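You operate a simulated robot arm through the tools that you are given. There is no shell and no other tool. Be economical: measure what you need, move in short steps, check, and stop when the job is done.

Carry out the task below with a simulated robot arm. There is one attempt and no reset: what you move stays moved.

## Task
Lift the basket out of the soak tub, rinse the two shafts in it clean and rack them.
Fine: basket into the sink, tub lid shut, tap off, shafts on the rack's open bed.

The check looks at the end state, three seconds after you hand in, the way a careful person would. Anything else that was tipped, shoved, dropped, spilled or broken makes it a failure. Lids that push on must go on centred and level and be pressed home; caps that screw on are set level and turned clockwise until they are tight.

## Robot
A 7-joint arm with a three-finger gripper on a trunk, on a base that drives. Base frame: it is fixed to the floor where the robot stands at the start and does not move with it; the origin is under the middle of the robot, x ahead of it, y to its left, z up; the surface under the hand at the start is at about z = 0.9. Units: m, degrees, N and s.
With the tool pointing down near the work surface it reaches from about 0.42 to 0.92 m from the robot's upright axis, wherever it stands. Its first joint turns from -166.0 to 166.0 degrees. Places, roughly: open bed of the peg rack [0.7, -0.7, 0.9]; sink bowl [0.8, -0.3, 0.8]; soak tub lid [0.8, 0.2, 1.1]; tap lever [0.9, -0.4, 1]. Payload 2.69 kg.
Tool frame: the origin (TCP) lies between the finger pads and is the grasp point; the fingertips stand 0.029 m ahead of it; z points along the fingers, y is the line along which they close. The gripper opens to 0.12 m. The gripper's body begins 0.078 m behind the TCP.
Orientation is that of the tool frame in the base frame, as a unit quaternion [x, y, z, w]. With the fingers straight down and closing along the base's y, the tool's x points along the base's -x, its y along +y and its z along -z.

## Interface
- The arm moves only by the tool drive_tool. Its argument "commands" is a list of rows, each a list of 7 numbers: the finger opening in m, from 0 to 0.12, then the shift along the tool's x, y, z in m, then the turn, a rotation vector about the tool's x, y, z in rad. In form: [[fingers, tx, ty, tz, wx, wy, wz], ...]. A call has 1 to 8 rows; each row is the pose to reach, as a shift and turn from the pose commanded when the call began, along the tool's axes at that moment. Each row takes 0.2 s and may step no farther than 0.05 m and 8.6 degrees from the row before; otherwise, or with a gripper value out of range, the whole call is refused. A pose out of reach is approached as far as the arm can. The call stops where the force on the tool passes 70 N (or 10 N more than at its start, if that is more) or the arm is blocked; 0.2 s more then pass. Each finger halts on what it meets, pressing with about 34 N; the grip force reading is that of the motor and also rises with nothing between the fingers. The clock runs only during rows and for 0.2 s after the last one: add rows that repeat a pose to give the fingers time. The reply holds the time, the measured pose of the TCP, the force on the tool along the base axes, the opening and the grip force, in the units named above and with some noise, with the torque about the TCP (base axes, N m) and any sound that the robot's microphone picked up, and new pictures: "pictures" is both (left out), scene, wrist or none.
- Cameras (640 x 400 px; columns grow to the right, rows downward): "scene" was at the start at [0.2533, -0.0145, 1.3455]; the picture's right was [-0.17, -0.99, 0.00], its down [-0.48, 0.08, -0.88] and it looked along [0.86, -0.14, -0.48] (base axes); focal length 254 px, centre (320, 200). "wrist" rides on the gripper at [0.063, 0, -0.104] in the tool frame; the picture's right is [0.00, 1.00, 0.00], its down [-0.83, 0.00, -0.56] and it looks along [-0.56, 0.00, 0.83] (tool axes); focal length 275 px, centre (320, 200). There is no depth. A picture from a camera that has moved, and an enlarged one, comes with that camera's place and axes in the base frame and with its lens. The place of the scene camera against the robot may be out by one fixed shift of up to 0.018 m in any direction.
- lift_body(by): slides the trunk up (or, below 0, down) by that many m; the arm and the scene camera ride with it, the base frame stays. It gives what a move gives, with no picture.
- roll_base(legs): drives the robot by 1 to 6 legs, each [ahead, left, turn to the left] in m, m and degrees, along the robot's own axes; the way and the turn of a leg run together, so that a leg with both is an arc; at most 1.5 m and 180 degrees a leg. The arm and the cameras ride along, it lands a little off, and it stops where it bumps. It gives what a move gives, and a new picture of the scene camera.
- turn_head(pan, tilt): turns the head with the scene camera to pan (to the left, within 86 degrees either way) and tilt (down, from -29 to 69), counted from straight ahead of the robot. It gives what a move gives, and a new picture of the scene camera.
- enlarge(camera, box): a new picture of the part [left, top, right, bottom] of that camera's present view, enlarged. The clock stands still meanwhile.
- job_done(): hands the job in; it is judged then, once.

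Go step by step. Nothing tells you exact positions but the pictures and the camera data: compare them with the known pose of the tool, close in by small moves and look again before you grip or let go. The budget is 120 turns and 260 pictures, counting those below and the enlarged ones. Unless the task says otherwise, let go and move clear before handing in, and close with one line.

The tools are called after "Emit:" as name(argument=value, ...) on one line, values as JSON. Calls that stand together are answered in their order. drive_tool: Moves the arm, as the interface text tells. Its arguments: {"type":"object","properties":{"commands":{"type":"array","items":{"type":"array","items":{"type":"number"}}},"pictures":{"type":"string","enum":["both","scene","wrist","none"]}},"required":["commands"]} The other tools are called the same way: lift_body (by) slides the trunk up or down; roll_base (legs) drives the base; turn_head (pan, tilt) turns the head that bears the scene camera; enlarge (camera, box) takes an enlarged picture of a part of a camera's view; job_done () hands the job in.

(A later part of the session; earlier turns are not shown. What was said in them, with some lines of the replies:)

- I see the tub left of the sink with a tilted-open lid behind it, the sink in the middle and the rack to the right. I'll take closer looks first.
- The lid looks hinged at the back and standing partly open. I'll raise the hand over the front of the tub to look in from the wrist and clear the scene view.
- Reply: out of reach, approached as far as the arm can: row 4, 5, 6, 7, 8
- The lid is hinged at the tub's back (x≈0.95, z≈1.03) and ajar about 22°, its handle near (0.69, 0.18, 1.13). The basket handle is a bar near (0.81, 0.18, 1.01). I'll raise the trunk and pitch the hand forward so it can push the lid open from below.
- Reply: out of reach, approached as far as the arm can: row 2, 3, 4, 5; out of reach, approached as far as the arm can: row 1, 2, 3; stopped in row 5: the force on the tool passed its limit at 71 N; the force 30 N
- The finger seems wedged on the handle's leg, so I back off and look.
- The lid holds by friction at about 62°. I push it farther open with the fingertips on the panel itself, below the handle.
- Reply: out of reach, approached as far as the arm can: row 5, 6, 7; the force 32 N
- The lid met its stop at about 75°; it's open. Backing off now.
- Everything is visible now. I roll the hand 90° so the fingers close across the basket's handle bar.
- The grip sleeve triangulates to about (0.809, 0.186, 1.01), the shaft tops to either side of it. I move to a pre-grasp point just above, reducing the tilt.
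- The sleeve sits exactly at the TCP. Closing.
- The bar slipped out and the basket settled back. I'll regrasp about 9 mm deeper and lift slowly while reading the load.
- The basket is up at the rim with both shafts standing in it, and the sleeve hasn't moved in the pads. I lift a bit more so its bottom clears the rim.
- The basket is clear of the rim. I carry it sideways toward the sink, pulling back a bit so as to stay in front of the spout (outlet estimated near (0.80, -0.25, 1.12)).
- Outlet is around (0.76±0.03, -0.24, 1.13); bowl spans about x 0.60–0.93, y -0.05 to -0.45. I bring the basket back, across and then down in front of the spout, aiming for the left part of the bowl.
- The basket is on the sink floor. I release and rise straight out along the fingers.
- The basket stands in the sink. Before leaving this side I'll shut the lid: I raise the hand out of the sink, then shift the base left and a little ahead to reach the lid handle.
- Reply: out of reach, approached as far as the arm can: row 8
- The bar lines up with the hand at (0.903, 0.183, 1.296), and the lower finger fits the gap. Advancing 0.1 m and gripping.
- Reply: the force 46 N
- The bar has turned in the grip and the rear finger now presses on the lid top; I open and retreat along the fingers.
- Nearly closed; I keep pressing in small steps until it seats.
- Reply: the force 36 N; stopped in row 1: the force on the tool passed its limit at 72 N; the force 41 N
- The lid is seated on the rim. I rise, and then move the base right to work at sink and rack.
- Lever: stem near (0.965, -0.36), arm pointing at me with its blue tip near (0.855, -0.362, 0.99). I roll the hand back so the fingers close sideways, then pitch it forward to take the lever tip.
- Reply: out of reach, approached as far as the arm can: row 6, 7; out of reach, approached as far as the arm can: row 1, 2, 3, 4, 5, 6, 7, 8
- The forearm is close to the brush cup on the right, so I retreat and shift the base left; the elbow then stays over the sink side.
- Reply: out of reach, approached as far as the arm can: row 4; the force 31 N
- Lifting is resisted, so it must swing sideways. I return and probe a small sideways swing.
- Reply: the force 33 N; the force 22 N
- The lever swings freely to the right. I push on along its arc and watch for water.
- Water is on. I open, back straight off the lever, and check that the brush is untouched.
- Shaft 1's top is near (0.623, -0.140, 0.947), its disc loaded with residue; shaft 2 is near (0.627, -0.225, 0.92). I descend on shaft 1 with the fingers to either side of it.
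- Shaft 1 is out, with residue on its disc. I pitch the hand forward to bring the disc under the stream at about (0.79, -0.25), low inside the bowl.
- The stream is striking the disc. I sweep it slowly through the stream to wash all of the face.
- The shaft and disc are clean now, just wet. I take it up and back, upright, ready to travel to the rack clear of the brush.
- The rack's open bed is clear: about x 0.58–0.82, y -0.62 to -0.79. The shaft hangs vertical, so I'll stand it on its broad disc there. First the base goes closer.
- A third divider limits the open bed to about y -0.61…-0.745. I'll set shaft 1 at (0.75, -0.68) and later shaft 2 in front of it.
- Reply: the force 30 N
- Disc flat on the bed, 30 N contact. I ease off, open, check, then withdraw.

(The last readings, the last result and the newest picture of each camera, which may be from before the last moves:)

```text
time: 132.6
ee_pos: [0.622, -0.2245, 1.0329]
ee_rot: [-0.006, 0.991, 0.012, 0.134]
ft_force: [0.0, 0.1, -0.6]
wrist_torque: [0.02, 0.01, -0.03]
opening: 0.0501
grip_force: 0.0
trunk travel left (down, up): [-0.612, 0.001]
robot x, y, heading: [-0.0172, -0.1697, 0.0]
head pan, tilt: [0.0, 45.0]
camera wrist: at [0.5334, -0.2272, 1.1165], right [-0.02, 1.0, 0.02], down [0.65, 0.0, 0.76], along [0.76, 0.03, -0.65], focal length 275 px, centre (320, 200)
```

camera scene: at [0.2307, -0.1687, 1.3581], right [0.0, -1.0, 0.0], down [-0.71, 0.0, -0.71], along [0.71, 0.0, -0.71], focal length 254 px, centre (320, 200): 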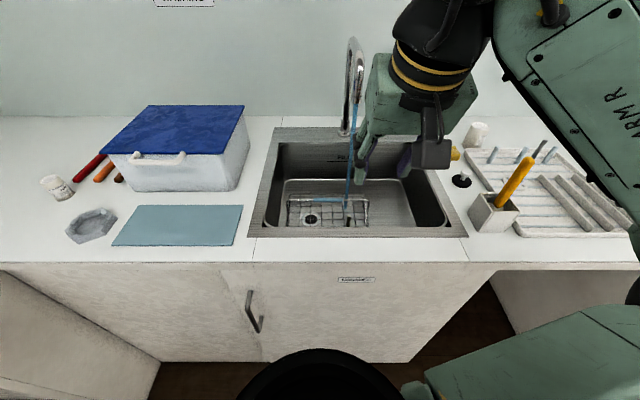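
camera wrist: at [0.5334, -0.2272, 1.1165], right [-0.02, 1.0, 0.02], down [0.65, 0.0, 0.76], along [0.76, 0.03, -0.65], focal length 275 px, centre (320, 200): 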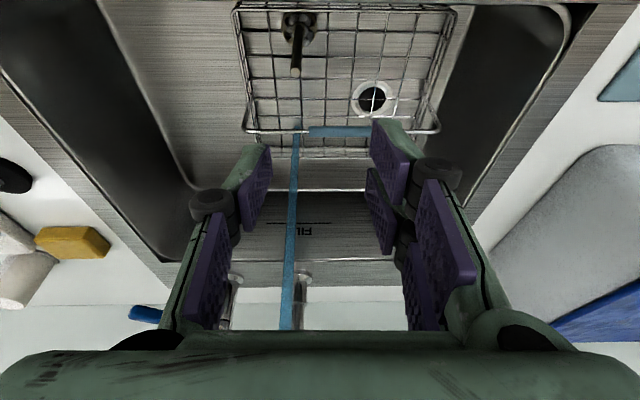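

Emit:
drive_tool(commands=[[0.05, 0.003, -0.005, 0.035, 0, 0, 0], [0.05, 0.006, -0.01, 0.07, 0, 0, 0], [0.05, 0.01, -0.015, 0.105, 0, 0, 0], [0.05, 0.013, -0.0175, 0.134, 0, 0, 0]], pictures="wrist")

```text
time: 133.6
ee_pos: [0.6441, -0.2366, 0.899]
ee_rot: [-0.006, 0.991, 0.012, 0.134]
ft_force: [-0.4, 0.3, -1.2]
wrist_torque: [-0.01, -0.01, -0.02]
opening: 0.05
grip_force: 0.1
trunk travel left (down, up): [-0.612, 0.001]
robot x, y, heading: [-0.0165, -0.1692, 0.2]
head pan, tilt: [0.0, 45.0]
camera wrist: at [0.5553, -0.2403, 0.9835], right [-0.02, 1.0, 0.02], down [0.65, 0.0, 0.76], along [0.76, 0.03, -0.65], focal length 275 px, centre (320, 200)
```

wrist: 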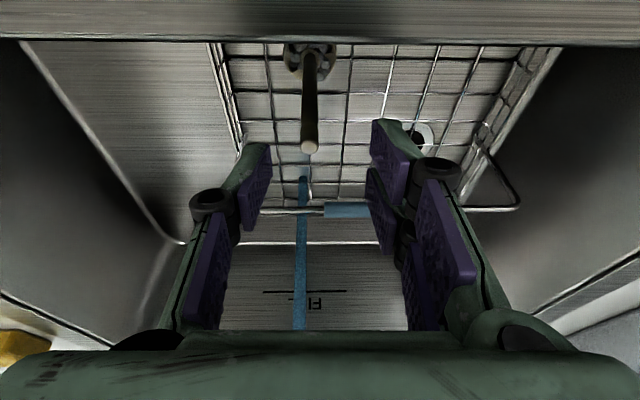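

Emit:
drive_tool(commands=[[0.05, 0.003, -0.003, 0.025, 0, 0, 0], [0.05, 0.005, -0.0045, 0.046, 0, 0, 0], [0.02, 0.005, -0.0045, 0.046, 0, 0, 0], [0.0, 0.005, -0.0045, 0.046, 0, 0, 0], [0.0, 0.005, -0.0045, 0.046, 0, 0, 0], [0.0, 0.005, -0.0045, 0.046, 0, 0, 0], [0.0, 0.005, -0.0045, 0.046, 0, 0, 0]], pictures="wrist")

```text
time: 135.2
ee_pos: [0.6523, -0.2387, 0.8552]
ee_rot: [-0.006, 0.991, 0.012, 0.133]
ft_force: [0.7, -0.4, 0.2]
wrist_torque: [-0.02, -0.09, 0.04]
opening: 0.0076
grip_force: 34.4
trunk travel left (down, up): [-0.612, 0.001]
robot x, y, heading: [-0.0149, -0.1702, 0.1]
head pan, tilt: [0.0, 45.0]
camera wrist: at [0.5641, -0.2431, 0.9388], right [-0.02, 1.0, 0.02], down [0.65, 0.0, 0.76], along [0.76, 0.03, -0.65], focal length 275 px, centre (320, 200)
```

wrist: 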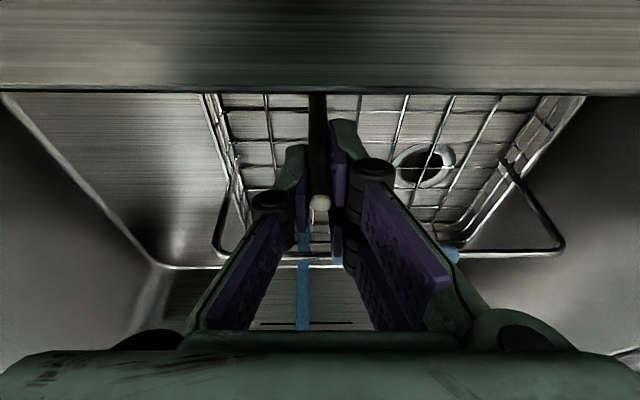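

Emit:
drive_tool(commands=[[0.0, -0.005, 0, -0.019, 0, 0, 0], [0.0, -0.011, 0, -0.039, 0, 0, 0], [0.0, -0.017, 0, -0.063, 0, 0, 0], [0.0, -0.024, 0, -0.087, 0, 0, 0], [0.0, -0.03, 0, -0.108, 0, 0, 0], [0.0, -0.035, 0, -0.125, 0, 0, 0]], pictures="wrist")

```text
time: 136.6
ee_pos: [0.6544, -0.2438, 0.9864]
ee_rot: [-0.006, 0.991, 0.013, 0.134]
ft_force: [1.0, 0.5, -1.2]
wrist_torque: [0.02, -0.03, -0.02]
opening: 0.0075
grip_force: 34.1
trunk travel left (down, up): [-0.612, 0.001]
robot x, y, heading: [-0.0115, -0.1707, 0.1]
head pan, tilt: [0.0, 45.0]
camera wrist: at [0.5648, -0.2466, 1.0693], right [-0.02, 1.0, 0.02], down [0.65, 0.0, 0.76], along [0.76, 0.03, -0.65], focal length 275 px, centre (320, 200)
```

wrist: 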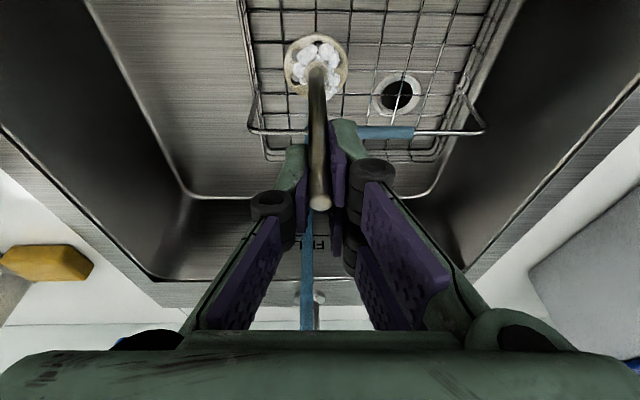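

Emit:
drive_tool(commands=[[0.0, -0.012, -0.002, 0.008, 0, -0.1, 0], [0.0, -0.024, -0.003, 0.018, 0, -0.2, 0], [0.0, -0.036, -0.005, 0.028, 0, -0.3, 0], [0.0, -0.048, -0.006, 0.04, 0, -0.4, 0], [0.0, -0.06, -0.008, 0.051, 0, -0.5, 0], [0.0, -0.072, -0.009, 0.0624, 0, -0.6, 0]])

```text
time: 138.0
ee_pos: [0.7376, -0.2495, 0.9427]
ee_rot: [-0.003, 0.907, 0.014, 0.422]
ft_force: [0.3, -0.1, -0.8]
wrist_torque: [0.0, 0.03, 0.02]
opening: 0.0075
grip_force: 34.0
trunk travel left (down, up): [-0.612, 0.001]
robot x, y, heading: [-0.0111, -0.1684, 0.4]
head pan, tilt: [0.0, 45.0]
camera scene: at [0.2309, -0.1689, 1.3581], right [0.0, -1.0, 0.0], down [-0.71, 0.0, -0.71], along [0.71, 0.0, -0.71], focal length 254 px, centre (320, 200)
camera wrist: at [0.6177, -0.2517, 0.9616], right [-0.02, 1.0, 0.02], down [0.11, -0.02, 0.99], along [0.99, 0.02, -0.11], focal length 275 px, centre (320, 200)
```

scene: 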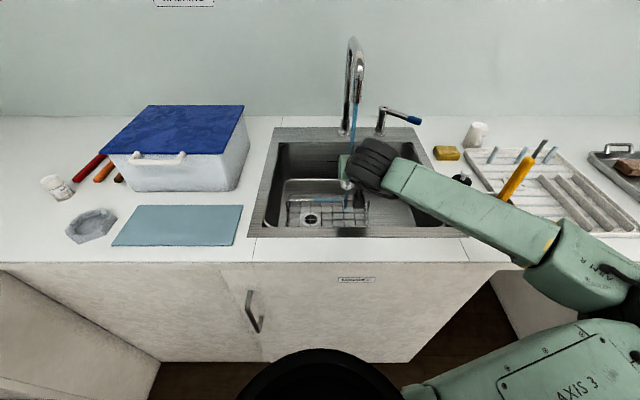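
wrist: 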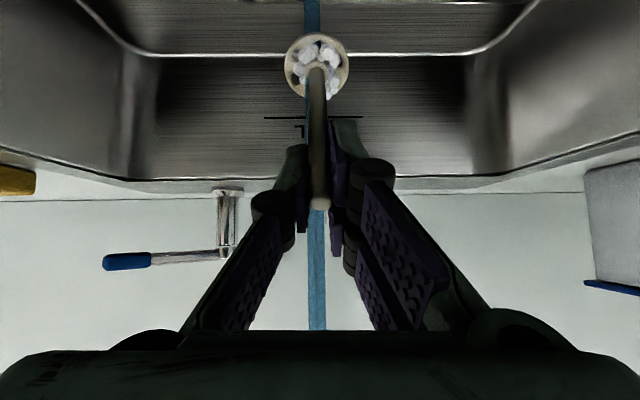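

The disc is in the stream again; sweeping it as before.

Emit:
drive_tool(commands=[[0.0, 0, -0.006, 0, 0, 0, 0], [0.0, 0, -0.012, 0.004, 0, 0, 0], [0.0, 0, -0.008, 0.012, 0, 0, 0], [0.0, 0, 0.004, 0.012, 0, 0, 0], [0.0, 0, 0.01, 0.0, 0, 0, 0], [0.0, 0, 0.004, -0.01, 0, 0, 0], [0.0, 0, -0.006, -0.01, 0, 0, 0], [0.0, 0, -0.004, 0, 0, 0, 0]], pictures="none")

Emit:
drive_tool(commands=[[0.0, 0, 0.006, 0.006, 0, 0, 0], [0.0, 0, 0.01, 0.012, 0, 0, 0], [0.0, 0, 0.0, 0.014, 0, 0, 0], [0.0, 0, -0.01, 0.01, 0, 0, 0], [0.0, 0, -0.006, -0.008, 0, 0, 0], [0.0, 0, 0.004, -0.008, 0, 0, 0], [0.0, 0, 0.0, 0.0, 0, 0, 0], [0.0, 0, 0.0, 0, 0, 0, 0]], pictures="none")

Emit:
drive_tool(commands=[[0.0, 0, 0.0, 0, 0, 0, 0], [0.0, 0, 0.006, 0.01, 0, 0, 0], [0.0, 0, 0.0, 0.03, 0, 0, 0], [0.0, 0, 0.0, 0.045, 0, 0, 0], [0.0, 0, 0.0, 0.03, 0, 0, 0], [0.0, 0, 0.0, 0.01, 0, 0, 0], [0.0, 0, -0.006, 0, 0, 0, 0], [0.0, 0, 0.0, 0, 0, 0, 0]], pictures="wrist")

Emit:
enlarge(camera="wrist", box=[240, 0, 400, 220])

```text
time: 139.8
ee_pos: [0.7397, -0.2539, 0.9452]
ee_rot: [-0.001, 0.907, 0.012, 0.421]
ft_force: [0.3, -0.1, -1.1]
wrist_torque: [-0.03, -0.02, -0.02]
opening: 0.0073
grip_force: 34.2
trunk travel left (down, up): [-0.612, 0.001]
robot x, y, heading: [-0.0142, -0.1725, -0.2]
head pan, tilt: [0.0, 45.0]
```

```text
time: 141.6
ee_pos: [0.7383, -0.2553, 0.9432]
ee_rot: [-0.001, 0.908, 0.012, 0.42]
ft_force: [0.4, 0.6, -0.9]
wrist_torque: [-0.02, 0.04, 0.0]
opening: 0.0072
grip_force: 33.8
trunk travel left (down, up): [-0.612, 0.001]
robot x, y, heading: [-0.0148, -0.168, -0.1]
head pan, tilt: [0.0, 45.0]
```

```text
time: 143.4
ee_pos: [0.7392, -0.2534, 0.9445]
ee_rot: [-0.001, 0.907, 0.012, 0.42]
ft_force: [-0.1, 0.4, -0.8]
wrist_torque: [0.01, 0.05, 0.02]
opening: 0.0073
grip_force: 33.0
trunk travel left (down, up): [-0.612, 0.001]
robot x, y, heading: [-0.0187, -0.1697, -0.1]
head pan, tilt: [0.0, 45.0]
camera wrist: at [0.6189, -0.2552, 0.9643], right [-0.02, 1.0, 0.02], down [0.11, -0.02, 0.99], along [0.99, 0.02, -0.11], focal length 275 px, centre (320, 200)
```

wrist: 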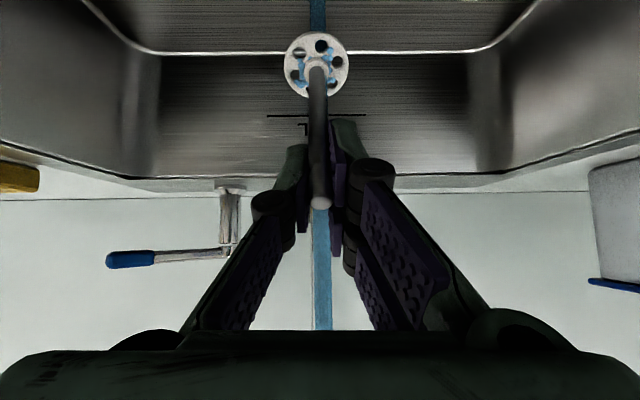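

```text
1.82 times, centred on (320, 110) of wrist
camera zoom: at [0.6189, -0.2552, 0.9643], right [-0.02, 1.0, 0.02], down [0.11, -0.02, 0.99], along [0.99, 0.02, -0.11], focal length 500 px, centre (320, 364)
```

zoom: 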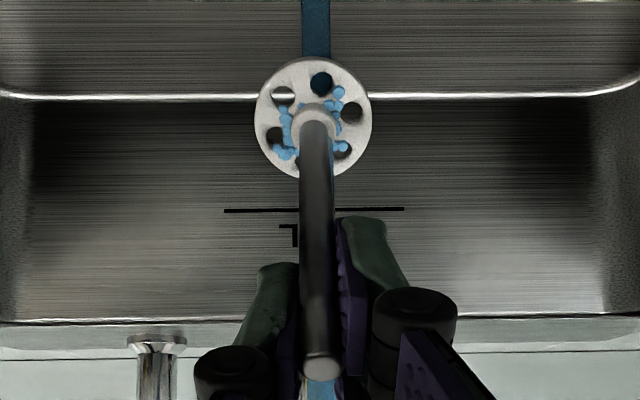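

Emit:
drive_tool(commands=[[0.0, -0.01, 0, -0.035, 0, 0, 0], [0.0, -0.04, 0.01, -0.07, 0, 0.09, 0], [0.0, -0.05, 0.02, -0.116, 0, 0.18, 0], [0.0, -0.0524, 0.03, -0.1625, 0, 0.27, 0], [0.0, -0.0526, 0.03, -0.2086, 0, 0.36, 0], [0.0, -0.045, 0.03, -0.25, 0, 0.45, 0], [0.0, -0.028, 0.03, -0.285, 0, 0.52, 0]])

```text
time: 145.0
ee_pos: [0.5407, -0.2309, 1.1534]
ee_rot: [-0.005, 0.985, 0.011, 0.173]
ft_force: [-0.1, 0.1, -1.3]
wrist_torque: [0.01, -0.03, -0.03]
opening: 0.0074
grip_force: 34.4
trunk travel left (down, up): [-0.612, 0.001]
robot x, y, heading: [-0.0186, -0.1699, 0.2]
head pan, tilt: [0.0, 45.0]
camera scene: at [0.2307, -0.1689, 1.3581], right [0.0, -1.0, 0.0], down [-0.71, 0.0, -0.71], along [0.71, 0.0, -0.71], focal length 254 px, centre (320, 200)
camera wrist: at [0.4444, -0.234, 1.2295], right [-0.02, 1.0, 0.02], down [0.59, -0.01, 0.81], along [0.81, 0.02, -0.59], focal length 275 px, centre (320, 200)
```

scene: 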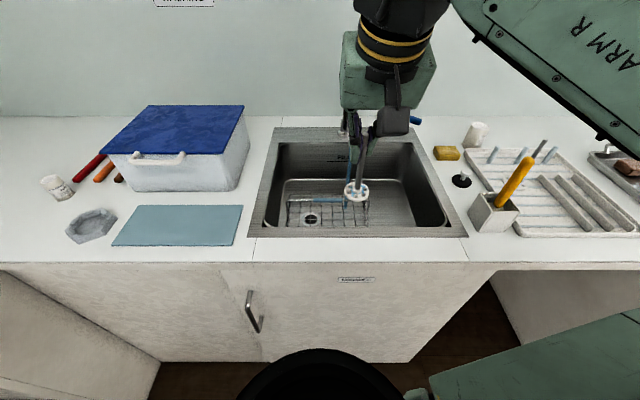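
wrist: 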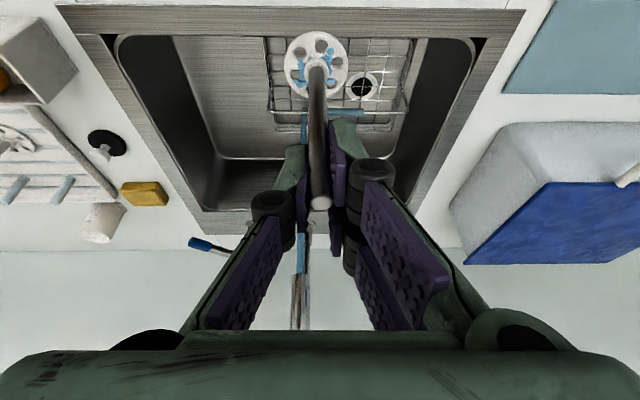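

Emit:
roll_base(legs=[[-0.08, 0, 0], [0, -0.44, 0]])

Emit:
roll_base(legs=[[0.12, 0, 0]])

Emit:
enlarge(camera="scene", box=[270, 90, 490, 270])

```text
time: 149.6
ee_pos: [0.4575, -0.6732, 1.1527]
ee_rot: [-0.003, 0.985, 0.012, 0.174]
ft_force: [0.7, -0.5, -0.6]
wrist_torque: [0.01, 0.03, 0.0]
opening: 0.0074
grip_force: 33.9
trunk travel left (down, up): [-0.612, 0.001]
robot x, y, heading: [-0.0952, -0.6109, -0.3]
head pan, tilt: [0.0, 45.0]
camera scene: at [0.1499, -0.61, 1.3581], right [0.0, -1.0, 0.0], down [-0.71, 0.0, -0.71], along [0.71, 0.0, -0.71], focal length 254 px, centre (320, 200)
```

scene: 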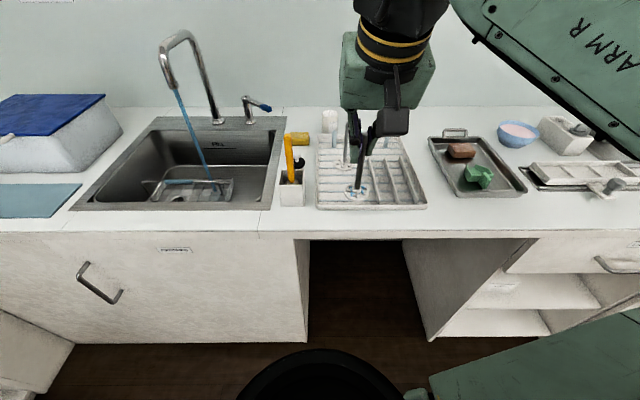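

```text
time: 150.8
ee_pos: [0.5788, -0.6734, 1.1522]
ee_rot: [-0.002, 0.985, 0.011, 0.173]
ft_force: [0.3, -0.3, -0.3]
wrist_torque: [0.01, 0.02, -0.01]
opening: 0.0073
grip_force: 34.1
trunk travel left (down, up): [-0.612, 0.001]
robot x, y, heading: [0.0222, -0.6135, -0.4]
head pan, tilt: [0.0, 45.0]
camera scene: at [0.2699, -0.6107, 1.3579], right [-0.01, -1.0, 0.0], down [-0.71, 0.0, -0.71], along [0.71, 0.0, -0.71], focal length 254 px, centre (320, 200)
```

scene: 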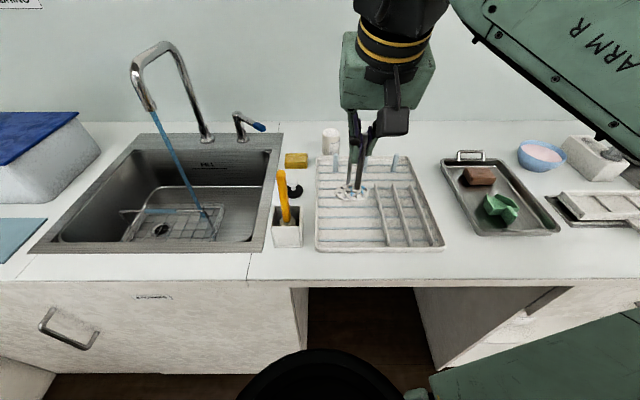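

```text
2.22 times, centred on (380, 180) of scene
camera zoom: at [0.2699, -0.6107, 1.3579], right [-0.01, -1.0, 0.0], down [-0.71, 0.0, -0.71], along [0.71, 0.0, -0.71], focal length 564 px, centre (187, 244)
```

zoom: 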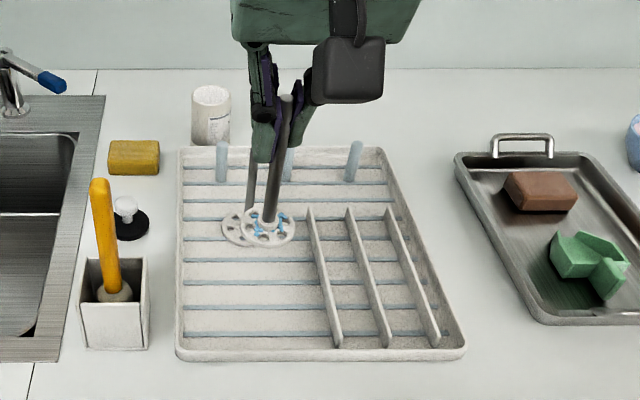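

Emit:
drive_tool(commands=[[0.0, -0.02, 0, 0.02, 0, 0, 0], [0.0, -0.03, 0, 0.05, 0, 0, 0], [0.0, -0.03, 0, 0.08, 0, 0, 0], [0.0, -0.024, 0, 0.113, 0, 0, 0]])

Emit:
enlarge(camera="scene", box=[300, 110, 460, 260])

```text
time: 151.8
ee_pos: [0.6405, -0.6721, 1.0546]
ee_rot: [-0.002, 0.985, 0.012, 0.174]
ft_force: [0.1, -0.2, -0.3]
wrist_torque: [0.01, -0.02, -0.01]
opening: 0.0075
grip_force: 34.0
trunk travel left (down, up): [-0.612, 0.001]
robot x, y, heading: [0.0226, -0.6125, -0.3]
head pan, tilt: [0.0, 45.0]
camera scene: at [0.2692, -0.6107, 1.3581], right [-0.01, -1.0, 0.0], down [-0.71, 0.0, -0.71], along [0.71, 0.0, -0.71], focal length 254 px, centre (320, 200)
camera wrist: at [0.5458, -0.6749, 1.1301], right [-0.01, 1.0, 0.02], down [0.59, -0.01, 0.81], along [0.81, 0.02, -0.59], focal length 275 px, centre (320, 200)
```

scene: 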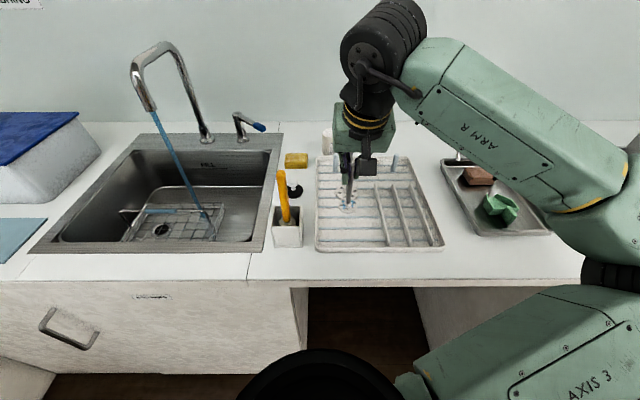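
wrist: 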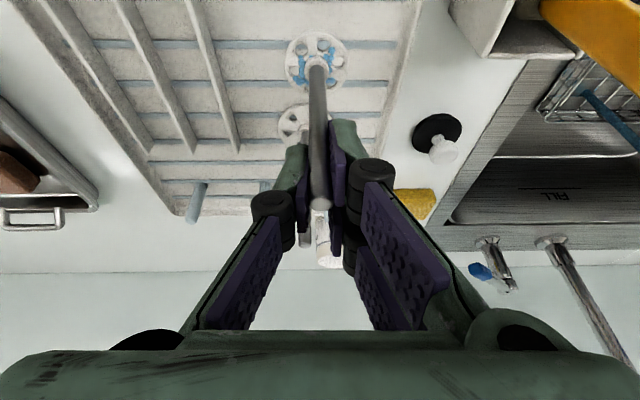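

```text
2.67 times, centred on (380, 185) of scene
camera zoom: at [0.2692, -0.6107, 1.3581], right [-0.01, -1.0, 0.0], down [-0.71, 0.0, -0.71], along [0.71, 0.0, -0.71], focal length 677 px, centre (160, 240)
```

zoom: 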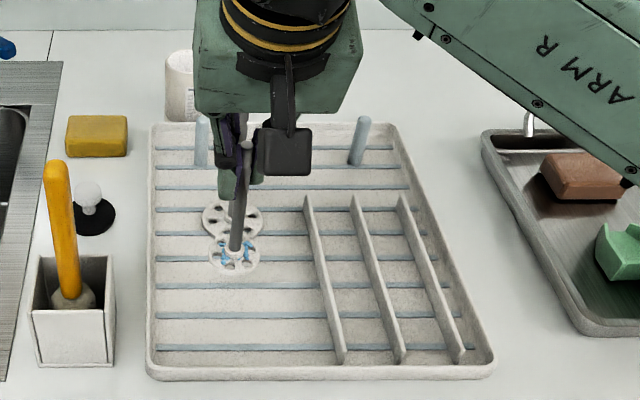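

Emit:
drive_tool(commands=[[0.0, 0.005, 0, 0.014, 0, 0, 0], [0.0, 0.01, 0, 0.028, 0, 0, 0], [0.0, 0.013, 0, 0.036, 0, 0, 0]], pictures="none")

Emit:
drive_tool(commands=[[0.0, 0.002, 0, 0.006, 0, 0, 0]], pictures="none")

Emit:
drive_tool(commands=[[0.0, 0.002, 0, 0.005, 0, 0, 0]], pictures="scene")

Emit:
enlarge(camera="scene", box=[300, 110, 460, 260])

```text
time: 152.7
ee_pos: [0.6415, -0.6723, 1.0157]
ee_rot: [-0.002, 0.985, 0.011, 0.174]
ft_force: [0.3, 0.2, -0.9]
wrist_torque: [-0.01, -0.01, 0.0]
opening: 0.007
grip_force: 34.0
trunk travel left (down, up): [-0.612, 0.001]
robot x, y, heading: [0.0237, -0.6089, -0.5]
head pan, tilt: [0.0, 45.0]
```

```text
time: 153.1
ee_pos: [0.6411, -0.6714, 1.0102]
ee_rot: [-0.003, 0.985, 0.012, 0.173]
ft_force: [1.1, 0.1, 0.1]
wrist_torque: [-0.01, -0.03, 0.01]
opening: 0.0074
grip_force: 33.6
trunk travel left (down, up): [-0.612, 0.001]
robot x, y, heading: [0.0261, -0.6109, -0.2]
head pan, tilt: [0.0, 45.0]
```

```text
time: 153.4
ee_pos: [0.6407, -0.6713, 1.0087]
ee_rot: [-0.002, 0.984, 0.012, 0.177]
ft_force: [-0.3, 0.1, 27.5]
wrist_torque: [-0.07, 0.69, 0.01]
opening: 0.0076
grip_force: 34.3
trunk travel left (down, up): [-0.612, 0.001]
robot x, y, heading: [0.0238, -0.6118, -0.5]
head pan, tilt: [0.0, 45.0]
camera scene: at [0.2669, -0.6105, 1.3593], right [-0.01, -1.0, 0.0], down [-0.71, 0.0, -0.71], along [0.71, 0.0, -0.71], focal length 254 px, centre (320, 200)
```

scene: 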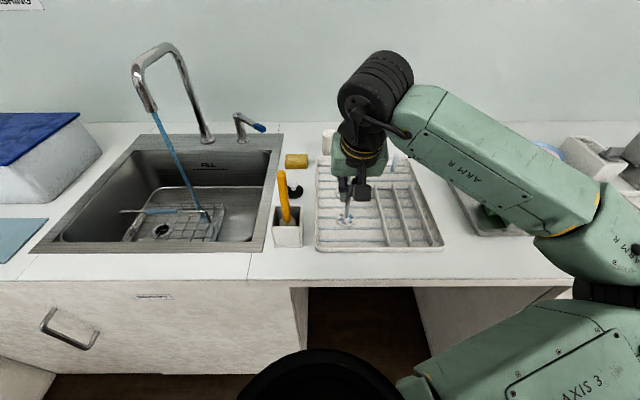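

```text
2.67 times, centred on (380, 185) of scene
camera zoom: at [0.2669, -0.6105, 1.3593], right [-0.01, -1.0, 0.0], down [-0.71, 0.0, -0.71], along [0.71, 0.0, -0.71], focal length 677 px, centre (160, 240)
```

zoom: 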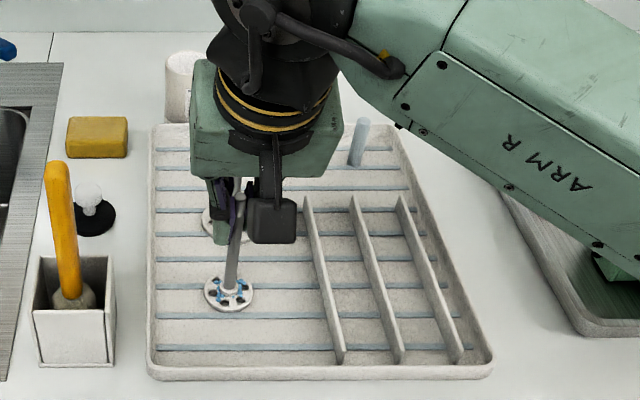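

Emit:
drive_tool(commands=[[0.0, -0.001, 0, -0.004, 0, 0, 0], [0.02, -0.001, 0, -0.004, 0, 0, 0], [0.05, -0.001, 0, -0.004, 0, 0, 0], [0.05, -0.001, 0, -0.004, 0, 0, 0], [0.05, -0.001, 0, -0.034, 0, 0, 0], [0.05, -0.001, 0, -0.074, 0, 0, 0], [0.05, 0.01, 0, -0.114, 0, 0, 0], [0.05, 0.04, 0, -0.14, 0, 0, 0]])

Emit:
enlarge(camera="scene", box=[270, 110, 470, 270])

```text
time: 155.2
ee_pos: [0.5524, -0.6743, 1.1223]
ee_rot: [-0.003, 0.985, 0.012, 0.173]
ft_force: [-0.6, 0.1, 0.3]
wrist_torque: [-0.02, 0.0, 0.01]
opening: 0.0499
grip_force: 0.0
trunk travel left (down, up): [-0.612, 0.001]
robot x, y, heading: [0.0204, -0.6101, -0.5]
head pan, tilt: [0.0, 45.0]
camera scene: at [0.2686, -0.6107, 1.3582], right [-0.01, -1.0, 0.0], down [-0.71, 0.0, -0.71], along [0.71, 0.0, -0.71], focal length 254 px, centre (320, 200)
camera wrist: at [0.4568, -0.6763, 1.1979], right [-0.01, 1.0, 0.02], down [0.59, -0.01, 0.81], along [0.81, 0.02, -0.59], focal length 275 px, centre (320, 200)
```

scene: 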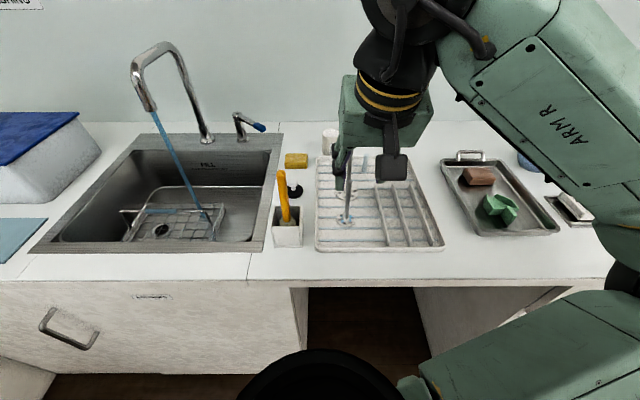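
wrist: 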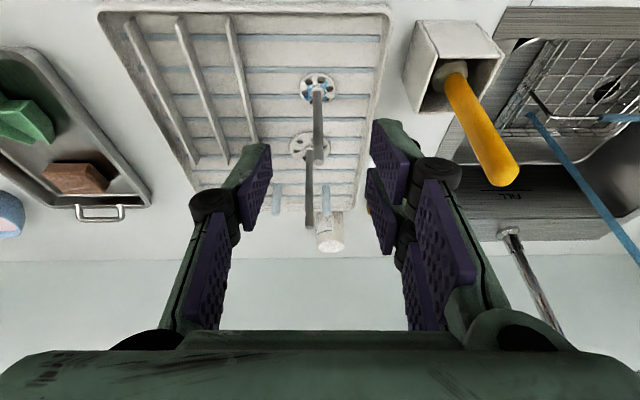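

```text
2.50 times, centred on (370, 190) of scene
camera zoom: at [0.2686, -0.6107, 1.3582], right [-0.01, -1.0, 0.0], down [-0.71, 0.0, -0.71], along [0.71, 0.0, -0.71], focal length 635 px, centre (195, 225)
```

zoom: 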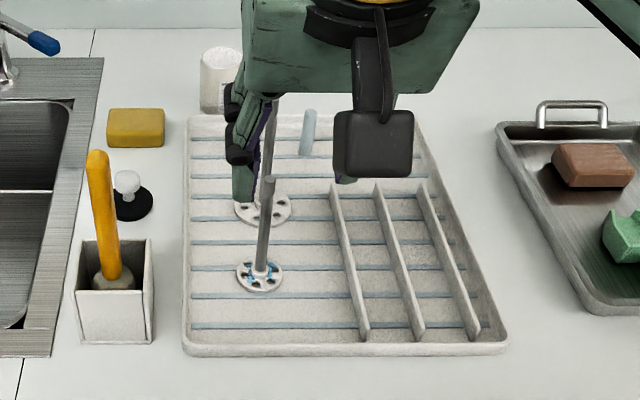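

Both shafts stand clean on the open bed. Now the tap: I go around to close the lever by pushing from behind with closed fingers pointing down, arm high above the brush.

Emit:
roll_base(legs=[[-0.06, 0, 0], [0, 0.31, 0], [0.13, 0, 0]])

Emit:
drive_tool(commands=[[0.0, -0.03, 0, 0, 0, 0.04, 0], [0.0, -0.06, 0, 0, 0, 0.08, 0], [0.0, -0.09, 0, 0.0, 0, 0.12, 0], [0.0, -0.12, 0, 0.0, 0, 0.16, 0], [0.0, -0.15, 0, 0.01, 0, 0.16, 0]])

```text
time: 159.7
ee_pos: [0.6299, -0.3652, 1.1206]
ee_rot: [-0.003, 0.985, 0.012, 0.173]
ft_force: [0.5, -0.7, -0.1]
wrist_torque: [0.01, 0.0, 0.01]
opening: 0.0498
grip_force: 0.1
trunk travel left (down, up): [-0.612, 0.001]
robot x, y, heading: [0.1024, -0.3006, -0.6]
head pan, tilt: [0.0, 45.0]
camera scene: at [0.3461, -0.3011, 1.3579], right [-0.01, -1.0, 0.0], down [-0.71, 0.0, -0.71], along [0.71, 0.0, -0.71], focal length 254 px, centre (320, 200)
```

scene: 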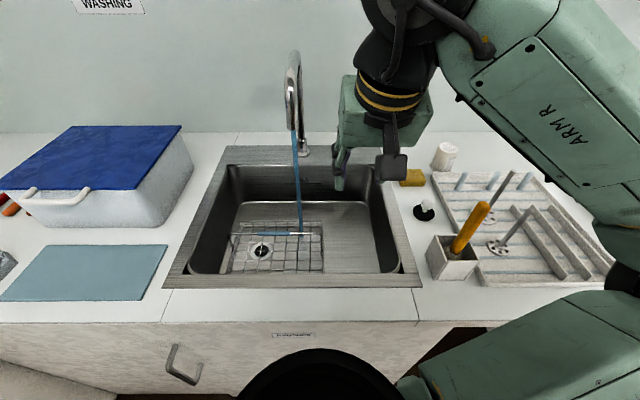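

```text
time: 160.9
ee_pos: [0.7731, -0.3649, 1.1599]
ee_rot: [-0.002, 0.996, 0.012, 0.094]
ft_force: [0.4, 0.4, -0.6]
wrist_torque: [0.01, -0.01, 0.0]
opening: 0.0002
grip_force: 28.3
trunk travel left (down, up): [-0.612, 0.001]
robot x, y, heading: [0.0962, -0.2983, -0.4]
head pan, tilt: [0.0, 45.0]
camera scene: at [0.3458, -0.3011, 1.358], right [-0.01, -1.0, 0.0], down [-0.71, 0.0, -0.71], along [0.71, 0.0, -0.71], focal length 254 px, centre (320, 200)
camera wrist: at [0.6916, -0.368, 1.2511], right [-0.01, 1.0, 0.02], down [0.71, -0.01, 0.7], along [0.7, 0.02, -0.71], focal length 275 px, centre (320, 200)
```

scene: 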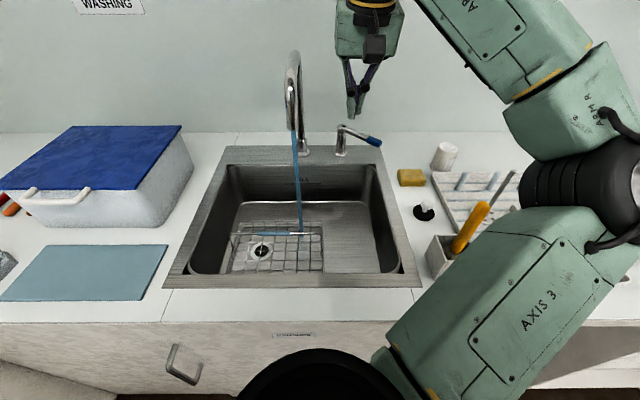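
wrist: 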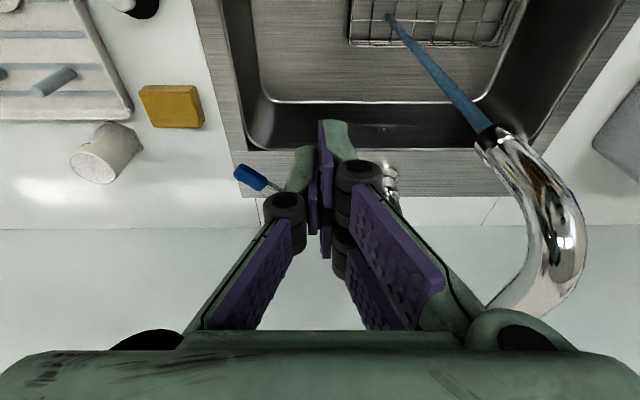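

The lever rests at about 58° open, tip near (0.905–0.93, -0.45). I move above a spot just behind it, then dip down.

Emit:
drive_tool(commands=[[0.0, -0.031, -0.018, 0.02, 0, 0, 0], [0.0, -0.062, -0.036, 0.04, 0, 0, 0], [0.0, -0.094, -0.054, 0.06, 0, 0, 0], [0.0, -0.125, -0.073, 0.08, 0, 0, 0], [0.0, -0.156, -0.092, 0.095, 0, 0, 0]])

Emit:
enlarge(camera="wrist", box=[200, 60, 460, 260])

```text
time: 162.1
ee_pos: [0.9472, -0.4552, 1.095]
ee_rot: [-0.003, 0.995, 0.01, 0.094]
ft_force: [-0.5, 0.3, 0.5]
wrist_torque: [0.01, 0.02, 0.01]
opening: 0.0002
grip_force: 28.6
trunk travel left (down, up): [-0.612, 0.001]
robot x, y, heading: [0.0979, -0.2989, -0.2]
head pan, tilt: [0.0, 45.0]
camera scene: at [0.3458, -0.301, 1.358], right [-0.01, -1.0, 0.0], down [-0.71, 0.0, -0.71], along [0.71, 0.0, -0.71], focal length 254 px, centre (320, 200)
camera wrist: at [0.8655, -0.4573, 1.1854], right [-0.01, 1.0, 0.02], down [0.71, 0.0, 0.7], along [0.7, 0.02, -0.71], focal length 275 px, centre (320, 200)
```

scene: 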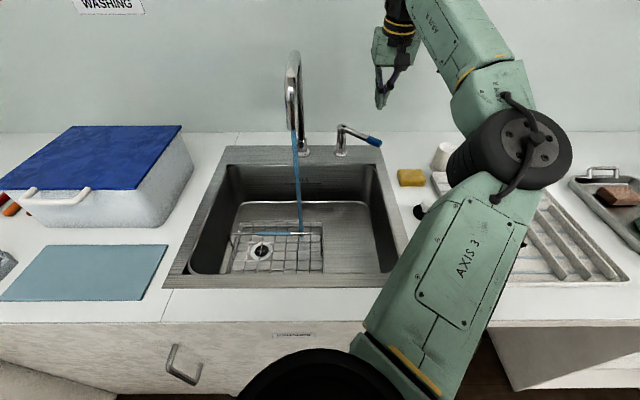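
wrist: 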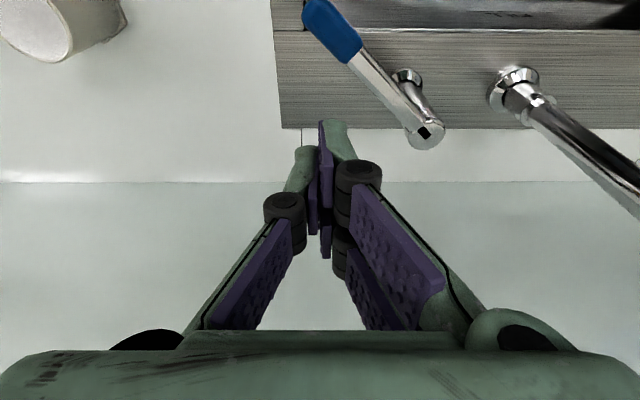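

```text
2.00 times, centred on (330, 160) of wrist
camera zoom: at [0.8655, -0.4573, 1.1854], right [-0.01, 1.0, 0.02], down [0.71, 0.0, 0.7], along [0.7, 0.02, -0.71], focal length 551 px, centre (300, 280)
```

zoom: 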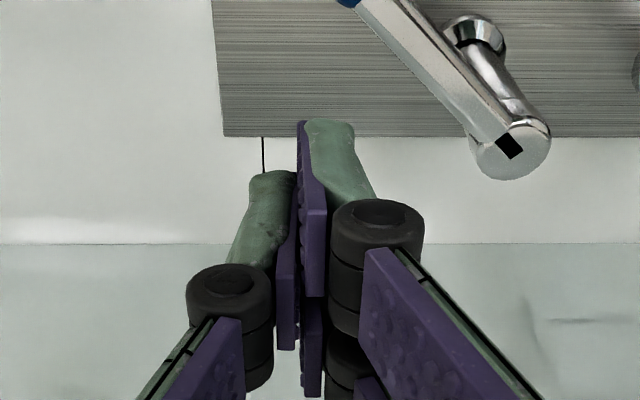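

Emit:
drive_tool(commands=[[0.0, 0.006, 0, 0.03, 0, 0, 0], [0.0, 0.012, 0, 0.06, 0, 0, 0], [0.0, 0.0174, 0, 0.0913, 0, 0, 0]])

```text
time: 162.9
ee_pos: [0.9477, -0.4515, 1.0023]
ee_rot: [-0.004, 0.995, 0.011, 0.095]
ft_force: [-0.2, 0.3, 0.2]
wrist_torque: [-0.02, 0.0, 0.03]
opening: 0.0001
grip_force: 28.4
trunk travel left (down, up): [-0.612, 0.001]
robot x, y, heading: [0.1023, -0.2956, -0.3]
head pan, tilt: [0.0, 45.0]
camera scene: at [0.3457, -0.3012, 1.3581], right [-0.01, -1.0, 0.0], down [-0.71, 0.0, -0.71], along [0.71, 0.0, -0.71], focal length 254 px, centre (320, 200)
camera wrist: at [0.8653, -0.454, 1.0924], right [-0.01, 1.0, 0.02], down [0.71, -0.01, 0.7], along [0.7, 0.02, -0.71], focal length 275 px, centre (320, 200)
```

scene: 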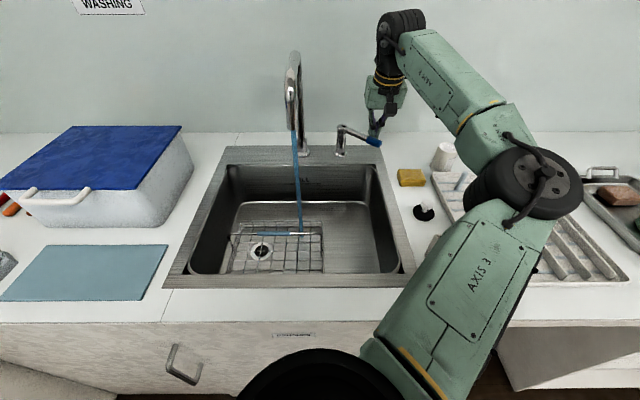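
wrist: 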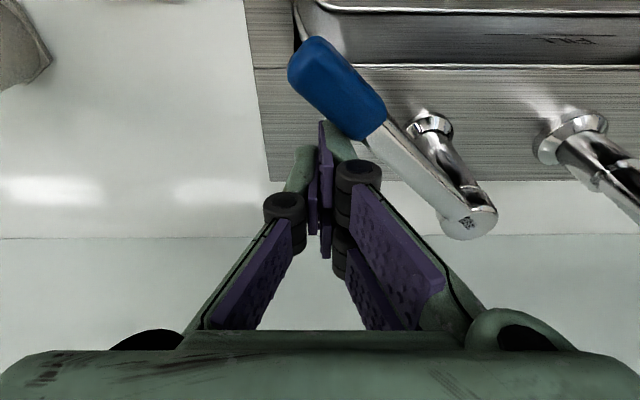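

Emit:
drive_tool(commands=[[0.0, 0.0203, 0.0105, -0.0039, 0, 0, 0], [0.0, 0.0403, 0.026, -0.0077, 0, 0, 0], [0.0, 0.0527, 0.0435, -0.01, 0, 0, 0], [0.0, 0.06, 0.0635, -0.0114, 0, 0, 0]])

```text
time: 163.9
ee_pos: [0.8857, -0.3889, 1.0054]
ee_rot: [-0.003, 0.995, 0.011, 0.094]
ft_force: [1.0, -2.3, 1.8]
wrist_torque: [0.02, -0.02, 0.0]
opening: 0.0
grip_force: 28.7
trunk travel left (down, up): [-0.612, 0.001]
robot x, y, heading: [0.0996, -0.3011, -0.4]
head pan, tilt: [0.0, 45.0]
camera scene: at [0.3454, -0.3015, 1.3581], right [-0.01, -1.0, 0.0], down [-0.71, 0.0, -0.71], along [0.71, 0.0, -0.71], focal length 254 px, centre (320, 200)
camera wrist: at [0.8037, -0.3908, 1.0941], right [-0.01, 1.0, 0.02], down [0.71, -0.01, 0.7], along [0.7, 0.02, -0.71], focal length 275 px, centre (320, 200)
```

scene: 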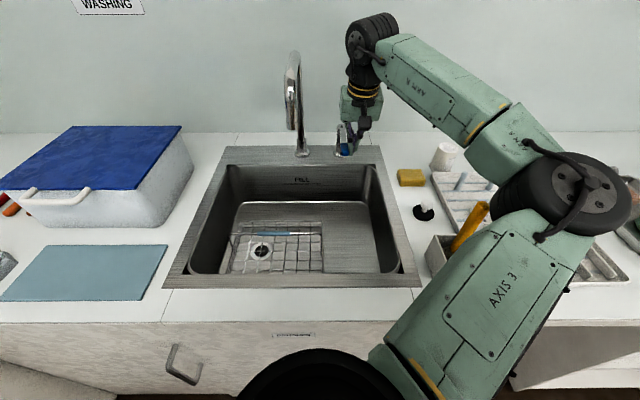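
wrist: 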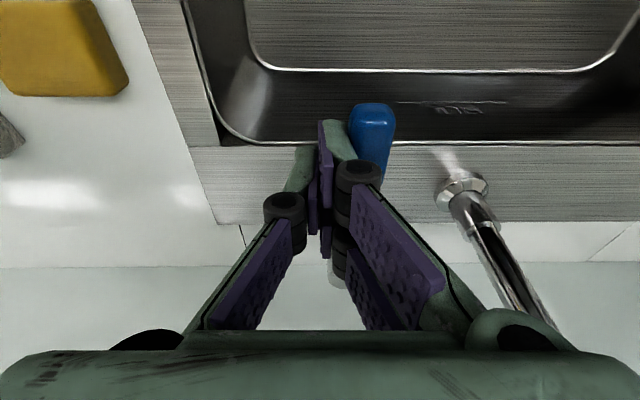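

Water has stopped. I nudge the lever to its stop and then rise away.

Emit:
drive_tool(commands=[[0.0, 0, 0.005, 0, 0, 0, 0], [0.0, 0, 0.008, 0, 0, 0, 0]], pictures="none")

Emit:
drive_tool(commands=[[0.0, 0, -0.01, 0, 0, 0, 0], [0.0, 0.0, -0.015, -0.04, 0, 0, 0], [0.0, 0.01, -0.01, -0.08, 0, 0, 0], [0.0, 0.05, -0.01, -0.1, 0, 0, 0], [0.0, 0.1, 0.0, -0.11, 0, 0, 0], [0.0, 0.15, 0.0, -0.12, 0, 0, 0], [0.0, 0.2, 0.0, -0.125, 0, 0, 0], [0.0, 0.25, 0.0, -0.125, 0, 0, 0]])

```text
time: 164.5
ee_pos: [0.8841, -0.3854, 1.0053]
ee_rot: [-0.001, 0.995, 0.011, 0.094]
ft_force: [4.1, -23.4, 7.5]
wrist_torque: [-0.23, 0.12, -0.2]
opening: 0.0
grip_force: 28.0
trunk travel left (down, up): [-0.612, 0.001]
robot x, y, heading: [0.1008, -0.2974, -0.4]
head pan, tilt: [0.0, 45.0]
```

```text
refused: row 5 steps farther than a row can; nothing moved
```

Emit:
drive_tool(commands=[[0.0, 0, -0.01, 0, 0, 0, 0], [0.0, 0.0, -0.015, -0.04, 0, 0, 0], [0.0, 0.01, -0.01, -0.08, 0, 0, 0], [0.0, 0.05, -0.01, -0.1, 0, 0, 0], [0.0, 0.095, 0.0, -0.11, 0, 0, 0], [0.0, 0.14, 0.0, -0.12, 0, 0, 0], [0.0, 0.185, 0.0, -0.125, 0, 0, 0], [0.0, 0.23, 0.0, -0.125, 0, 0, 0]])

```text
time: 166.3
ee_pos: [0.6338, -0.3823, 1.0832]
ee_rot: [-0.004, 0.995, 0.01, 0.094]
ft_force: [-0.8, -0.4, 0.7]
wrist_torque: [0.01, -0.01, 0.0]
opening: 0.0001
grip_force: 28.4
trunk travel left (down, up): [-0.612, 0.001]
robot x, y, heading: [0.1039, -0.3005, -0.3]
head pan, tilt: [0.0, 45.0]
camera scene: at [0.3452, -0.3012, 1.3582], right [-0.01, -1.0, 0.0], down [-0.71, 0.0, -0.71], along [0.71, 0.0, -0.71], focal length 254 px, centre (320, 200)
camera wrist: at [0.553, -0.3853, 1.1734], right [-0.01, 1.0, 0.02], down [0.71, -0.01, 0.7], along [0.7, 0.02, -0.71], focal length 275 px, centre (320, 200)
```

scene: 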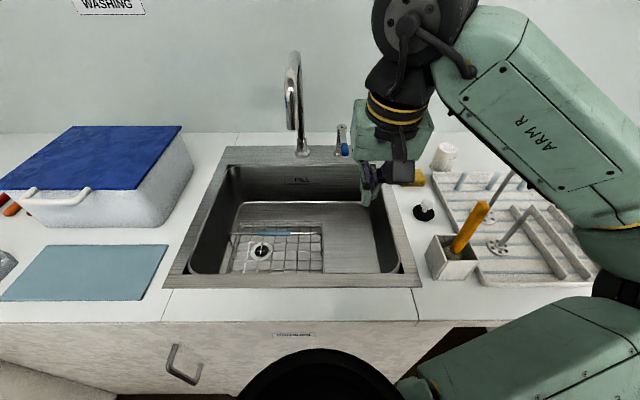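
wrist: 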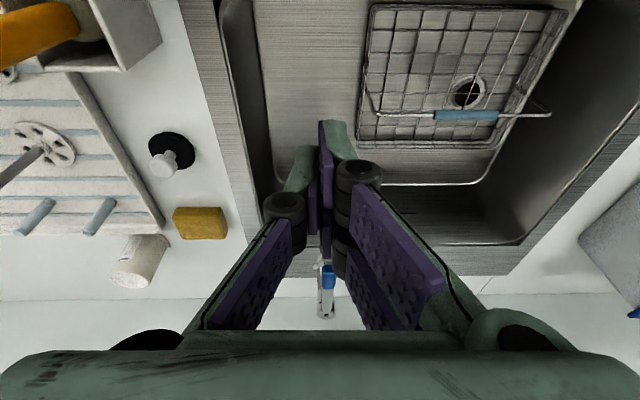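

Emit:
enlarge(camera="scene", box=[420, 130, 640, 300])

Emit:
enlarge(camera="scene", box=[0, 100, 420, 300])

```text
2.35 times, centred on (530, 215) of scene
camera zoom: at [0.3452, -0.3012, 1.3582], right [-0.01, -1.0, 0.0], down [-0.71, 0.0, -0.71], along [0.71, 0.0, -0.71], focal length 598 px, centre (-174, 165)
```

zoom: 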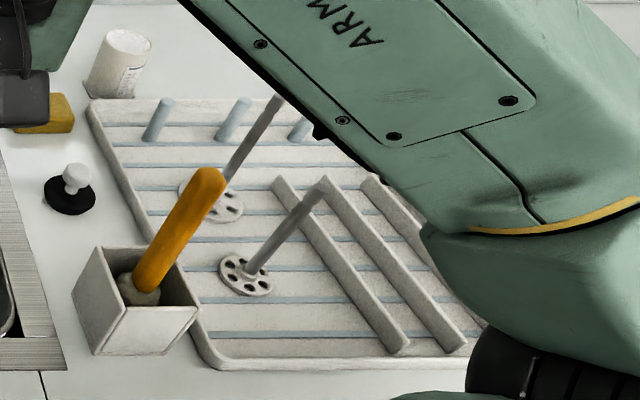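

```text
1.52 times, centred on (210, 200) of scene
camera zoom: at [0.3452, -0.3012, 1.3582], right [-0.01, -1.0, 0.0], down [-0.71, 0.0, -0.71], along [0.71, 0.0, -0.71], focal length 387 px, centre (488, 200)
```

zoom: 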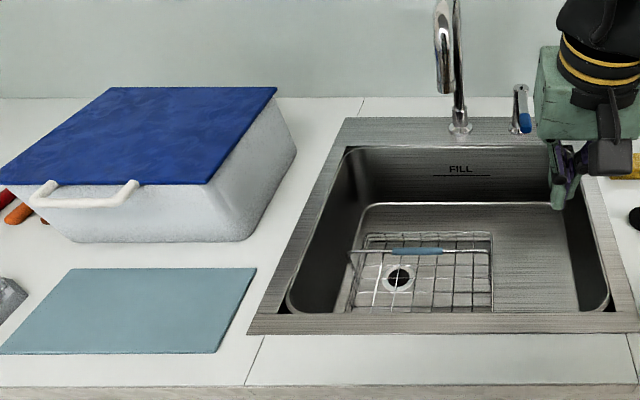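

The basket is empty in the sink, the lid is flat and shut, the tap is off, and both clean shafts stand on the open bed. Nothing else looks disturbed.

Emit:
job_done()

```text
The job is handed in.
```

I handed in the finished job: both shafts are rinsed clean and standing on the rack's open bed, the basket is in the sink, the tub lid is shut and the tap is off. The basket slipped once inside the tub on the first lift; nothing else was disturbed in the final pictures.
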